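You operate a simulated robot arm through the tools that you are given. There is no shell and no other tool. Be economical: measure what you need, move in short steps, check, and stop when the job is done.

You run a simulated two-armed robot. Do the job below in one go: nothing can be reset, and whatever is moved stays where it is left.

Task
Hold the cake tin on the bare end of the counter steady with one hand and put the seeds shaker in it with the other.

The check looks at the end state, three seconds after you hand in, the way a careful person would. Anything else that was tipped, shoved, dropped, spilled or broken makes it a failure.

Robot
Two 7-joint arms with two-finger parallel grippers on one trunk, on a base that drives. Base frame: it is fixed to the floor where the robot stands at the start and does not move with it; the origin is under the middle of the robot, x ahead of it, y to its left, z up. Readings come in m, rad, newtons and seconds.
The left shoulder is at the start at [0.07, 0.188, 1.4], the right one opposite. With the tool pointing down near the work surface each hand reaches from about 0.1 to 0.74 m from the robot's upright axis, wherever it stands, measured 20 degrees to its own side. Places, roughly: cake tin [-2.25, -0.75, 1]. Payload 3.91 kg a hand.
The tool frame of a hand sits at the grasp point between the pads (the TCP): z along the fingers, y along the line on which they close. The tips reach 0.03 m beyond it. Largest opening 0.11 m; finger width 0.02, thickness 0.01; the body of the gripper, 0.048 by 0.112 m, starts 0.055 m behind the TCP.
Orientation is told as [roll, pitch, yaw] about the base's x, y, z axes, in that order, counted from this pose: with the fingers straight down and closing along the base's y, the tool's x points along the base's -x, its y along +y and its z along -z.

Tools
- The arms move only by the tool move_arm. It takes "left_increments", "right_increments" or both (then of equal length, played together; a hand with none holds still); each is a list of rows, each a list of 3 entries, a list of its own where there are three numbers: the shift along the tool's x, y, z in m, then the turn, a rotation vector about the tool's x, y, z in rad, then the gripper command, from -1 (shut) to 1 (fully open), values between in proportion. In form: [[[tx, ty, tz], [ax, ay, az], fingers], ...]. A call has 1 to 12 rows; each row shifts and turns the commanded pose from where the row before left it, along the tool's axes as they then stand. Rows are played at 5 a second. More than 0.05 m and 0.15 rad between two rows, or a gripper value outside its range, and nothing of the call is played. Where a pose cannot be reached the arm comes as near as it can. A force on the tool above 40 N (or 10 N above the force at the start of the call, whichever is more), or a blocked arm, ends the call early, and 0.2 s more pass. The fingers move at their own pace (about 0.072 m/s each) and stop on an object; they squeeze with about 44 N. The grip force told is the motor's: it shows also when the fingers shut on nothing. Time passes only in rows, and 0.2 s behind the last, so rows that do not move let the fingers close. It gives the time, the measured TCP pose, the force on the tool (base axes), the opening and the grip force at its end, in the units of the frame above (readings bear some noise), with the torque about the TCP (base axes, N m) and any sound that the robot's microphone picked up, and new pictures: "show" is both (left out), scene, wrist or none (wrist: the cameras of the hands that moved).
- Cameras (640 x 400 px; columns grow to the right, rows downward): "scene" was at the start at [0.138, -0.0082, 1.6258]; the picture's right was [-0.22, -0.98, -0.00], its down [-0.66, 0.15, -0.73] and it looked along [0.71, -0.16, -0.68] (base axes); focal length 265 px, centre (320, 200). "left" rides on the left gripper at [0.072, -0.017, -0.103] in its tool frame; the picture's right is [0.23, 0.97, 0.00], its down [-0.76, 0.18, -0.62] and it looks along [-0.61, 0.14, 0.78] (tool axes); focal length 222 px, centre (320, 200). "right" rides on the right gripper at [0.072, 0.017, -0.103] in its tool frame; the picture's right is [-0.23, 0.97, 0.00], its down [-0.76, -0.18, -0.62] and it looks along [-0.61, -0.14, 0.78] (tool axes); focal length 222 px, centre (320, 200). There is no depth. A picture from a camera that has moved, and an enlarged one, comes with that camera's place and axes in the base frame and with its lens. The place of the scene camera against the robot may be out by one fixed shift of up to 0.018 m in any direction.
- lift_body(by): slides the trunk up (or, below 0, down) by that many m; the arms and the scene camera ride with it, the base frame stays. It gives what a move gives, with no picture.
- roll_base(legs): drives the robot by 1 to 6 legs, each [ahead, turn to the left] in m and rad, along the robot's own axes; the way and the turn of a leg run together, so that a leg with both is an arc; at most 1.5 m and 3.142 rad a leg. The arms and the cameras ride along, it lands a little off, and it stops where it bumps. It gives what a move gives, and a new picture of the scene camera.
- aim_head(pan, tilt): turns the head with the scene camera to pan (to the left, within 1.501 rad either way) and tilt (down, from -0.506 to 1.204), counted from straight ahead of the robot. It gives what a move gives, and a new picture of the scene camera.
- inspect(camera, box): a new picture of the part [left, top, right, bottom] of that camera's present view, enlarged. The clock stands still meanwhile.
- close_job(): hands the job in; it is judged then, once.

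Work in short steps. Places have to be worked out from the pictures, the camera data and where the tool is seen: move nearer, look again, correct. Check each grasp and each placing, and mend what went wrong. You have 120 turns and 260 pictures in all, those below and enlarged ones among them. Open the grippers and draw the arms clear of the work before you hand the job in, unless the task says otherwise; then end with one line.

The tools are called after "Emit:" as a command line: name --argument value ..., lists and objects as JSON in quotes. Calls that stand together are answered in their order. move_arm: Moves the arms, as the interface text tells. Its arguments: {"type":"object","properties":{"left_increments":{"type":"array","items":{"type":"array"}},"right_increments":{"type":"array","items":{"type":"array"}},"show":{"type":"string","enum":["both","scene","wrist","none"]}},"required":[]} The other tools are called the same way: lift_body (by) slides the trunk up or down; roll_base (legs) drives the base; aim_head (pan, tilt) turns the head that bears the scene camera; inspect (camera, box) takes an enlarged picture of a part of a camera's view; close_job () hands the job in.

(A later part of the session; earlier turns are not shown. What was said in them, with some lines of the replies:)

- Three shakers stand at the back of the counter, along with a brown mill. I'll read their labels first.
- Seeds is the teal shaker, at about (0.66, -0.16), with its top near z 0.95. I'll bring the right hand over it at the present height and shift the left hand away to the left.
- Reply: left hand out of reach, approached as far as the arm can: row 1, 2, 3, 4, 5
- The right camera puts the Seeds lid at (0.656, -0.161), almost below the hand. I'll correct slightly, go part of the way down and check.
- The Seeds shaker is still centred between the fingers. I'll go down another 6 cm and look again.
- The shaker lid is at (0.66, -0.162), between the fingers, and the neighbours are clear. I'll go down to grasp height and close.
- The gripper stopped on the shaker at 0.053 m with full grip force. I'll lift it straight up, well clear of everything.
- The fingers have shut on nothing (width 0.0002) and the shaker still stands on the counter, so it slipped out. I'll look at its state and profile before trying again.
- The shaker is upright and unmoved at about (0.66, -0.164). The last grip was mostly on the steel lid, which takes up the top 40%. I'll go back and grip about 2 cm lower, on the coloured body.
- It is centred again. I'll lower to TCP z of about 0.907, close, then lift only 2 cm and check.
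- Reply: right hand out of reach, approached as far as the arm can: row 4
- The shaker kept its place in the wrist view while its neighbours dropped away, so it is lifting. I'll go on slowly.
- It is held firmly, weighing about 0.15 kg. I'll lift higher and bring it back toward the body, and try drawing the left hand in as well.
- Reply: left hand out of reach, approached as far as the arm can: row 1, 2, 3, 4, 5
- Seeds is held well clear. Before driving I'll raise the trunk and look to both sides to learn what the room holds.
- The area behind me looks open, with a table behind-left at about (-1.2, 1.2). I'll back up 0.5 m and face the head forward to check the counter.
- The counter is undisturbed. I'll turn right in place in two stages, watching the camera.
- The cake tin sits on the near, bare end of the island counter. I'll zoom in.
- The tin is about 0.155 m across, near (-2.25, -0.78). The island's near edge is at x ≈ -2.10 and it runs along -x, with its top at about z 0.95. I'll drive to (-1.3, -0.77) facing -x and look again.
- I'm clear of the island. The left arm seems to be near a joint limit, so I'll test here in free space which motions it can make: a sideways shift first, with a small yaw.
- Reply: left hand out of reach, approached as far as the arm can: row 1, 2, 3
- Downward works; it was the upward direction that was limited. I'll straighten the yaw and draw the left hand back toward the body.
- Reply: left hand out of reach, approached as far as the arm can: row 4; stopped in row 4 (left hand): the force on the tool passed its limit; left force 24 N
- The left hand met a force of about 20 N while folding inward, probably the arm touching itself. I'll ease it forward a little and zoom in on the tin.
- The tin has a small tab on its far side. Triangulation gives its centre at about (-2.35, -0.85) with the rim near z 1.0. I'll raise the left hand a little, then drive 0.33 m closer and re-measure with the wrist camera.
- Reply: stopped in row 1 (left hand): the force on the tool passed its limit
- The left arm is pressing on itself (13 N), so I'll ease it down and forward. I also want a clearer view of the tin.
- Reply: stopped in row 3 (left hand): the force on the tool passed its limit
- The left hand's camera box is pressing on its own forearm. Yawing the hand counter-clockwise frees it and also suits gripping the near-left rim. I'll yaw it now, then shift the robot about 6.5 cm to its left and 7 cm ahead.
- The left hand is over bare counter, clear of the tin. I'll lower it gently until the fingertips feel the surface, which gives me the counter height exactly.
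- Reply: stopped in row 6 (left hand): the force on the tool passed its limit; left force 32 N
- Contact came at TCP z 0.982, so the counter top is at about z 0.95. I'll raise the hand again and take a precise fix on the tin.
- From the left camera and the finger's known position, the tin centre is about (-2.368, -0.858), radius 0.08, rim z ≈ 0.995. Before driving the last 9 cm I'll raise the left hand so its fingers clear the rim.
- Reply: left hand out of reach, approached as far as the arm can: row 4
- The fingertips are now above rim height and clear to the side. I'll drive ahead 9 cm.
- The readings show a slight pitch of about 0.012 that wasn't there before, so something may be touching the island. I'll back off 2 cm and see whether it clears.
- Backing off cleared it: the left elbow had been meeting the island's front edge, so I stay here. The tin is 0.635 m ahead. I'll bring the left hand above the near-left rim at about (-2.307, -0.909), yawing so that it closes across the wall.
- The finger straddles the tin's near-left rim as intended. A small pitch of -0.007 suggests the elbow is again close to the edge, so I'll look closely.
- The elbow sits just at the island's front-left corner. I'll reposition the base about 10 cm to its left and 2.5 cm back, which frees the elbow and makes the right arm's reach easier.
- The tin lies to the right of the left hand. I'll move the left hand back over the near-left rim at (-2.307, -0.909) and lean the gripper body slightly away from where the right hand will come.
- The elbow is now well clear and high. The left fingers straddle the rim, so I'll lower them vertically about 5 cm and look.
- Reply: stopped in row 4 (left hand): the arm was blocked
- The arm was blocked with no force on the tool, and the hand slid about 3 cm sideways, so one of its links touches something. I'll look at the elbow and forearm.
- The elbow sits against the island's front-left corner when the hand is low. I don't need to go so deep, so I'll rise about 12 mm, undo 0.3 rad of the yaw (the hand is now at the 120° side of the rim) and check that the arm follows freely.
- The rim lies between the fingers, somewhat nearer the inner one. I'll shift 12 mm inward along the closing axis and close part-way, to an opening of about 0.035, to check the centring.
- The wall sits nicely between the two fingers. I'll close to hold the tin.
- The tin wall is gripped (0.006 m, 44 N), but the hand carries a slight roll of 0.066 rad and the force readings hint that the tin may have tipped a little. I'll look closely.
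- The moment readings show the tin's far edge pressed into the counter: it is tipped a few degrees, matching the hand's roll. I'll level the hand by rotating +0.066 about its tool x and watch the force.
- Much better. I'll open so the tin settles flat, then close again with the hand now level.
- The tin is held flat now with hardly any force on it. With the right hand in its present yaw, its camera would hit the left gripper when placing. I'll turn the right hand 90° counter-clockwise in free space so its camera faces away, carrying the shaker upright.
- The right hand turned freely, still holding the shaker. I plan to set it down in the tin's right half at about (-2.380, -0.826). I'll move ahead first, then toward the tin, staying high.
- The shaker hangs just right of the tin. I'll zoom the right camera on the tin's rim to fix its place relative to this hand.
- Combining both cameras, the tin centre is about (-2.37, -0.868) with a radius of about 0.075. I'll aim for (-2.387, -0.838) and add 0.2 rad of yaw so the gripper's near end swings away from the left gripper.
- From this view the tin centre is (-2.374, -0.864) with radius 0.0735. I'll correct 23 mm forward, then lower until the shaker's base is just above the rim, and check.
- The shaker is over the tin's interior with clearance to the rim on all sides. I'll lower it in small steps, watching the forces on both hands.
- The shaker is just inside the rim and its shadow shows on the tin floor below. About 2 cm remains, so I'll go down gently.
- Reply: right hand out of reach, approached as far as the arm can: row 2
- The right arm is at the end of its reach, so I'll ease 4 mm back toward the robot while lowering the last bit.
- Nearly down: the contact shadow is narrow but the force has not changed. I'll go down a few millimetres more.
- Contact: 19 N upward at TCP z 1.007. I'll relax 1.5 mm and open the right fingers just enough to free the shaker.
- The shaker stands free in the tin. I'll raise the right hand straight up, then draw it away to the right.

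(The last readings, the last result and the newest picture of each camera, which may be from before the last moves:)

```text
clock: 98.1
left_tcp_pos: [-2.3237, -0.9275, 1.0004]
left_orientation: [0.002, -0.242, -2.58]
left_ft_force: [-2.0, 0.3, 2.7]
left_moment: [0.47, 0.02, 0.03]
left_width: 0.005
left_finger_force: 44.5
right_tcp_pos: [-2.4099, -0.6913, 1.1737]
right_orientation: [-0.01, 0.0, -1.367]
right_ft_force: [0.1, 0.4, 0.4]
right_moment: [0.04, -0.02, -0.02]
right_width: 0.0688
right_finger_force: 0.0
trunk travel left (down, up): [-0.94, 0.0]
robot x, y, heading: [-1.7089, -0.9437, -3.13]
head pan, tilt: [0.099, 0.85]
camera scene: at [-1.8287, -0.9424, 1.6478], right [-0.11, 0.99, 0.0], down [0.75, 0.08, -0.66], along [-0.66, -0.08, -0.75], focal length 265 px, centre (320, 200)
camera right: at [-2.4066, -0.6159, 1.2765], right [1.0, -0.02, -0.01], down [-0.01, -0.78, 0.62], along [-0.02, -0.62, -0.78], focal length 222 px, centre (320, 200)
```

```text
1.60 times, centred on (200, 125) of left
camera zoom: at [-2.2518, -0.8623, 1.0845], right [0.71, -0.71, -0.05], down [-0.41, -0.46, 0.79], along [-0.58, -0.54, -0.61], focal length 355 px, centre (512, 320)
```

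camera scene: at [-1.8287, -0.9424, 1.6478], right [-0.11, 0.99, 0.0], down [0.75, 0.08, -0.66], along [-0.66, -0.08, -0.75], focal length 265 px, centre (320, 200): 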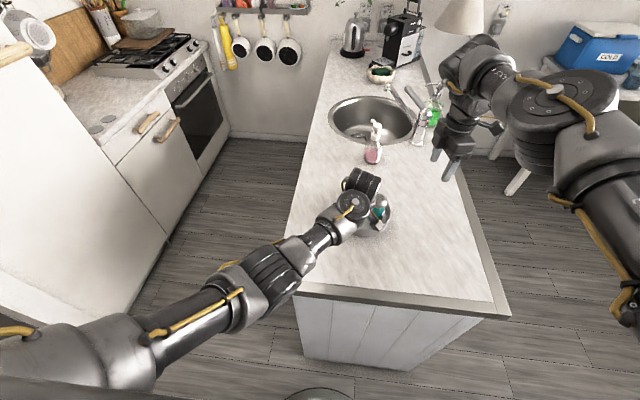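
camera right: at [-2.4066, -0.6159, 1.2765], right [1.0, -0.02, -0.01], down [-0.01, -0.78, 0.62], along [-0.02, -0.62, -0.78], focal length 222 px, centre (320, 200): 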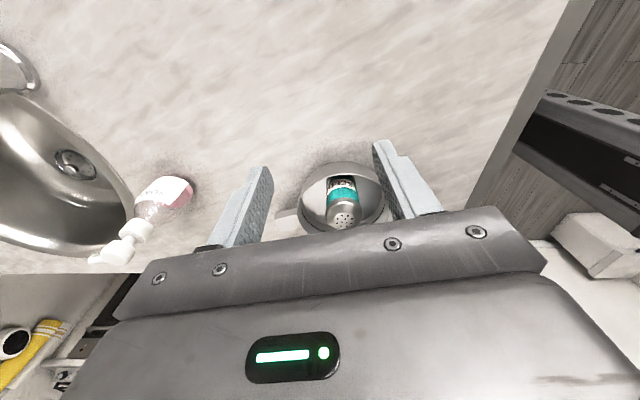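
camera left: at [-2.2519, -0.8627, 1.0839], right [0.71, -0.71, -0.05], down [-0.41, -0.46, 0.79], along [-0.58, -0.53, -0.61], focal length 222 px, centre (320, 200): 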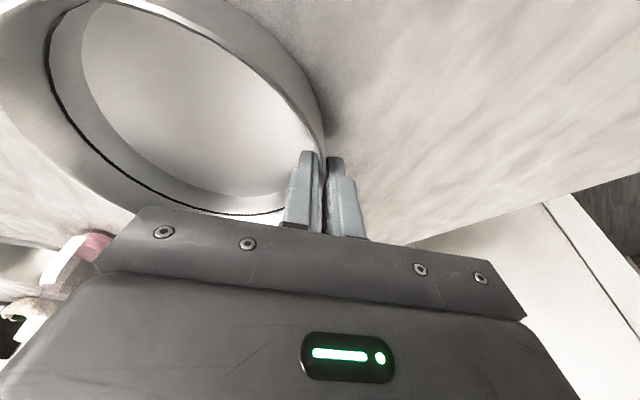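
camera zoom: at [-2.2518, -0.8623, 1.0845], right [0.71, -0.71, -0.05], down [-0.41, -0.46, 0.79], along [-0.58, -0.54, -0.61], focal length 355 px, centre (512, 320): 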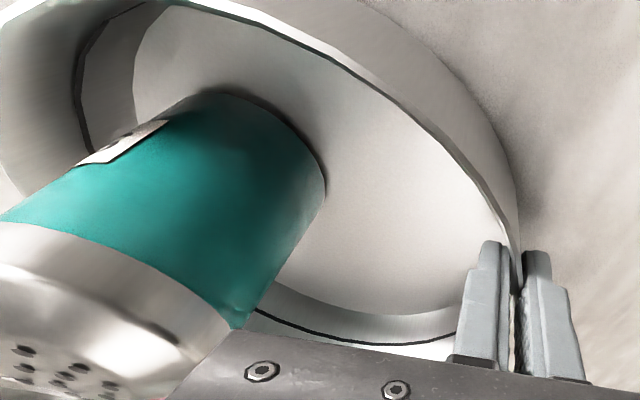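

The shaker stands upright in the tin and the right hand is clear. I'll open the left fingers slightly, then rise vertically off the rim.

Emit:
move_arm --left_increments '[[[0, 0, 0], [0, 0, 0], -0.7], [[0, 0, 0], [0, 0, 0], -0.45], [[0, 0, 0], [0, 0, 0], -0.45], [[0, 0, 0], [0, 0, 0], -0.45]]' --show "wrist"

Emit:
move_arm --left_increments '[[[-0.0024, 0, -0.0097], [0, 0, 0], -0.45], [[-0.0024, 0, -0.0097], [0, 0, 0], -0.45], [[-0.0024, 0, -0.0097], [0, 0, 0], -0.45], [[-0.0024, 0, -0.0097], [0, 0, 0], -0.45], [[0, 0, 0], [0, 0, 0], -0.45]]' --show "wrist"

```text
clock: 99.1
left_tcp_pos: [-2.3244, -0.9275, 1.0016]
left_orientation: [0.001, -0.239, -2.58]
left_ft_force: [0.7, 0.2, -1.2]
left_moment: [-0.01, 0.0, 0.01]
left_width: 0.0304
left_finger_force: 0.0
right_tcp_pos: [-2.4094, -0.6923, 1.1735]
right_orientation: [-0.008, 0.001, -1.367]
right_ft_force: [-0.2, -0.9, -0.7]
right_moment: [-0.01, -0.02, 0.0]
right_width: 0.0688
right_finger_force: 0.2
trunk travel left (down, up): [-0.94, 0.0]
robot x, y, heading: [-1.7061, -0.9454, -3.13]
head pan, tilt: [0.099, 0.85]
camera left: at [-2.2522, -0.863, 1.084], right [0.71, -0.71, -0.05], down [-0.41, -0.46, 0.79], along [-0.58, -0.53, -0.62], focal length 222 px, centre (320, 200)
```

left: 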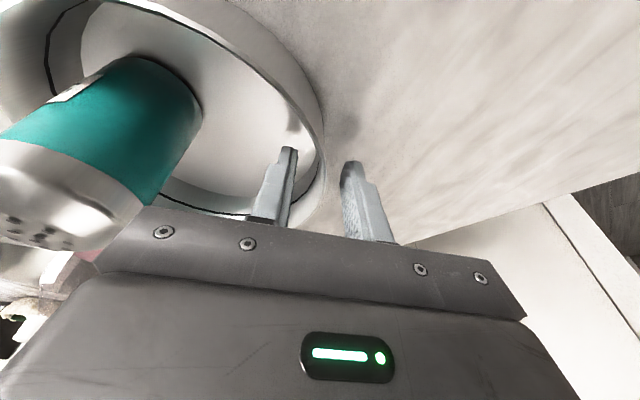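

```text
clock: 100.3
left_tcp_pos: [-2.3223, -0.9232, 1.0412]
left_orientation: [-0.002, -0.237, -2.581]
left_ft_force: [0.9, -0.3, 0.2]
left_moment: [0.0, 0.01, -0.02]
left_width: 0.0304
left_finger_force: 0.0
right_tcp_pos: [-2.4113, -0.6928, 1.1736]
right_orientation: [-0.007, 0.003, -1.366]
right_ft_force: [0.3, 0.4, -0.1]
right_moment: [0.02, 0.03, 0.03]
right_width: 0.0687
right_finger_force: 0.1
trunk travel left (down, up): [-0.94, 0.0]
robot x, y, heading: [-1.7094, -0.9453, -3.127]
head pan, tilt: [0.099, 0.85]
camera left: at [-2.2505, -0.8593, 1.1257], right [0.7, -0.71, -0.05], down [-0.41, -0.47, 0.78], along [-0.58, -0.53, -0.62], focal length 222 px, centre (320, 200)
```

left: 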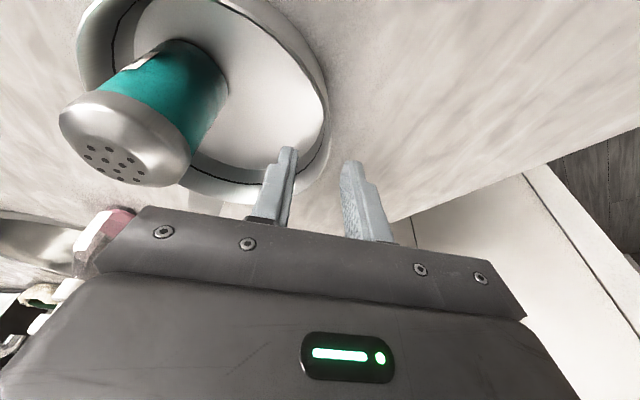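

The left fingertips are about 1.5 cm above the rim. I'll rise a touch more and draw outward to the near-left, away from the tin.

Emit:
move_arm --left_increments '[[[-0.0024, 0, -0.0097], [0, 0, 0], -0.45], [[0, 0.02, 0], [0, 0, 0], -0.45], [[0, 0.025, 0], [0, 0, 0], -0.45], [[0, 0.025, 0], [0, 0, 0], -0.45], [[0, 0, 0], [0, 0, 0], -0.45]]'

```text
clock: 101.5
left_tcp_pos: [-2.2878, -0.9837, 1.0511]
left_orientation: [-0.001, -0.238, -2.584]
left_ft_force: [0.5, -0.4, -0.4]
left_moment: [-0.01, -0.01, 0.01]
left_width: 0.0305
left_finger_force: 0.1
right_tcp_pos: [-2.4097, -0.692, 1.1738]
right_orientation: [-0.007, -0.001, -1.366]
right_ft_force: [-0.6, 0.3, -0.6]
right_moment: [0.0, 0.0, 0.02]
right_width: 0.0689
right_finger_force: 0.1
trunk travel left (down, up): [-0.94, 0.0]
robot x, y, heading: [-1.7075, -0.9493, -3.129]
head pan, tilt: [0.099, 0.85]
camera scene: at [-1.8296, -0.943, 1.6476], right [-0.11, 0.99, 0.0], down [0.75, 0.08, -0.66], along [-0.66, -0.08, -0.75], focal length 265 px, centre (320, 200)
camera left: at [-2.2152, -0.9195, 1.1343], right [0.7, -0.71, -0.05], down [-0.41, -0.47, 0.79], along [-0.58, -0.53, -0.62], focal length 222 px, centre (320, 200)
```

scene: 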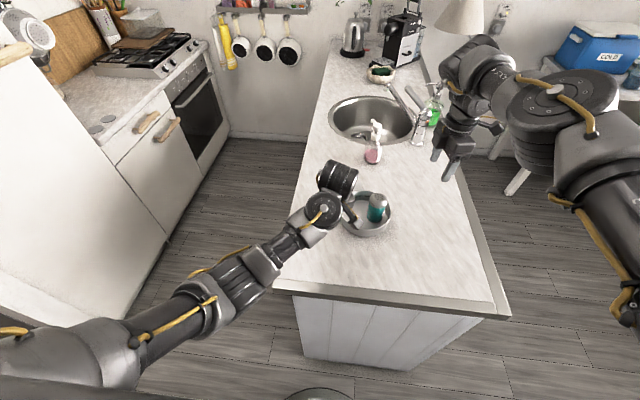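
left: 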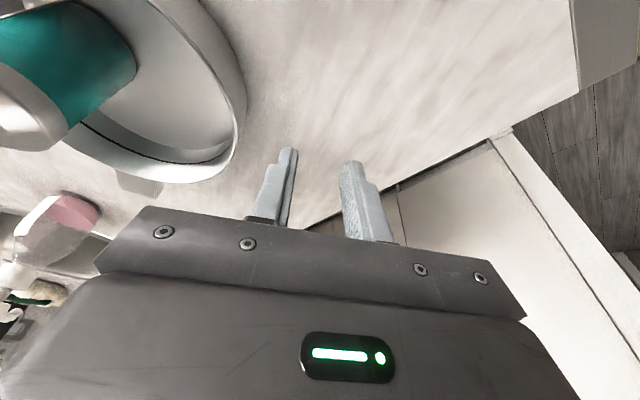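

Both hands are clear of the tin. I'll open both grippers and back the robot off 0.35 m.

Emit:
move_arm --left_increments '[[[0, 0.01, 0], [0, 0, 0], 0.2], [[0, 0, 0], [0, 0, 0], 0.5]]' --right_increments '[[[0, 0, 0], [0, 0, 0], 0.6], [[0, 0, 0], [0, 0, 0], 1]]' --show "none"

Emit:
roll_base --legs '[[-0.35, 0]]'

Emit:
aim_head --pan -0.1 --tilt 0.6

Emit:
inspect --camera "scene" --box '[220, 130, 440, 270]'

```text
clock: 102.1
left_tcp_pos: [-2.2806, -0.9929, 1.0513]
left_orientation: [0.0, -0.238, -2.584]
left_ft_force: [0.6, -0.2, -0.1]
left_moment: [0.0, 0.02, 0.0]
left_width: 0.0823
left_finger_force: 0.1
right_tcp_pos: [-2.4104, -0.6918, 1.1736]
right_orientation: [-0.008, 0.001, -1.367]
right_ft_force: [-0.3, -0.2, 0.5]
right_moment: [-0.03, -0.03, 0.04]
right_width: 0.11
right_finger_force: 0.1
trunk travel left (down, up): [-0.94, 0.0]
robot x, y, heading: [-1.7068, -0.9445, -3.125]
head pan, tilt: [0.099, 0.85]
```

```text
clock: 104.4
left_tcp_pos: [-1.9306, -0.9869, 1.0511]
left_orientation: [0.0, -0.237, -2.585]
left_ft_force: [0.2, 0.0, -0.5]
left_moment: [-0.01, 0.01, 0.01]
left_width: 0.0829
left_finger_force: 0.1
right_tcp_pos: [-2.058, -0.6864, 1.1718]
right_orientation: [-0.007, -0.002, -1.372]
right_ft_force: [-0.6, -0.2, 0.8]
right_moment: [0.05, -0.01, 0.01]
right_width: 0.1098
right_finger_force: 0.0
trunk travel left (down, up): [-0.94, 0.0]
robot x, y, heading: [-1.3564, -0.9383, -3.132]
head pan, tilt: [0.099, 0.85]
camera scene: at [-1.4783, -0.9388, 1.6474], right [-0.11, 0.99, 0.0], down [0.75, 0.08, -0.66], along [-0.65, -0.07, -0.75], focal length 265 px, centre (320, 200)
```

scene: 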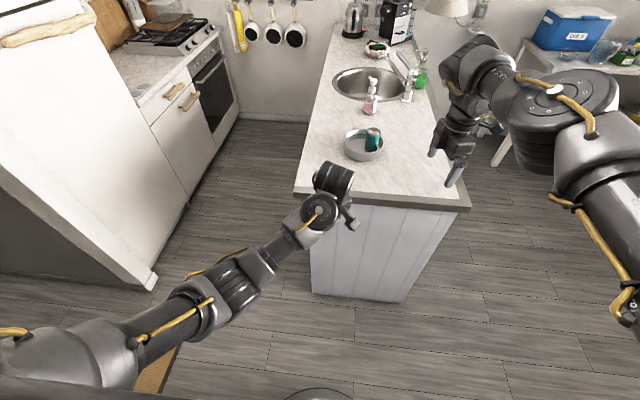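

```text
clock: 105.1
left_tcp_pos: [-1.9281, -0.9864, 1.052]
left_orientation: [-0.001, -0.239, -2.586]
left_ft_force: [0.1, 1.3, 0.6]
left_moment: [0.01, 0.02, 0.03]
left_width: 0.0827
left_finger_force: 0.0
right_tcp_pos: [-2.0549, -0.686, 1.1734]
right_orientation: [-0.008, 0.0, -1.371]
right_ft_force: [-0.9, 0.2, 0.3]
right_moment: [-0.02, 0.03, -0.01]
right_width: 0.1098
right_finger_force: 0.0
trunk travel left (down, up): [-0.94, 0.0]
robot x, y, heading: [-1.3589, -0.9408, -3.133]
head pan, tilt: [-0.099, 0.6]
camera scene: at [-1.4851, -0.9223, 1.6686], right [0.09, 1.0, 0.0], down [0.56, -0.05, -0.82], along [-0.82, 0.07, -0.57], focal length 265 px, centre (320, 200)
```

scene: 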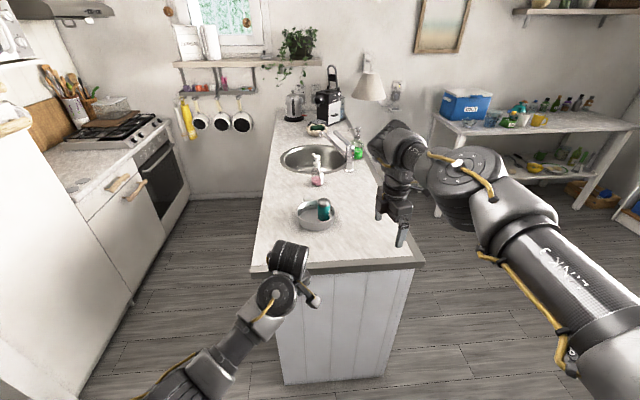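

```text
2.86 times, centred on (330, 200) of scene
camera zoom: at [-1.4851, -0.9223, 1.6686], right [0.09, 1.0, 0.0], down [0.56, -0.05, -0.82], along [-0.82, 0.07, -0.57], focal length 758 px, centre (291, 200)
```

zoom: 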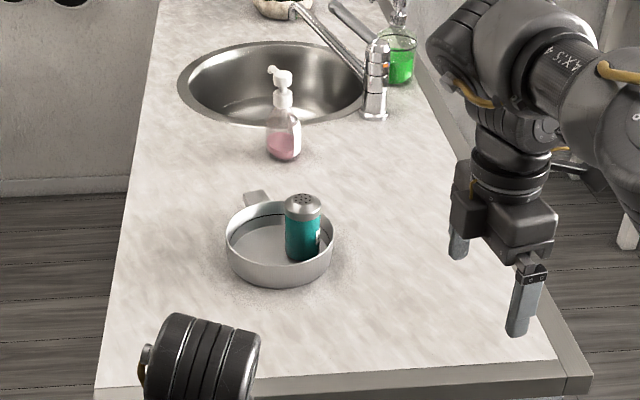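

The seeds shaker stands upright in the tin, which sits flat on the counter. Nothing around it has moved, both grippers are open and both arms are clear, so I'm handing in.

Emit:
close_job

```text
The job is handed in.
```

The seeds shaker is standing upright in the cake tin, which I held steady with the left hand while the right hand set the shaker down. On the first try the shaker slipped out of the grip, but it stayed standing on the counter. The tin tipped slightly when I first gripped it, so I levelled it before placing the shaker. Nothing else looked moved in the last pictures.
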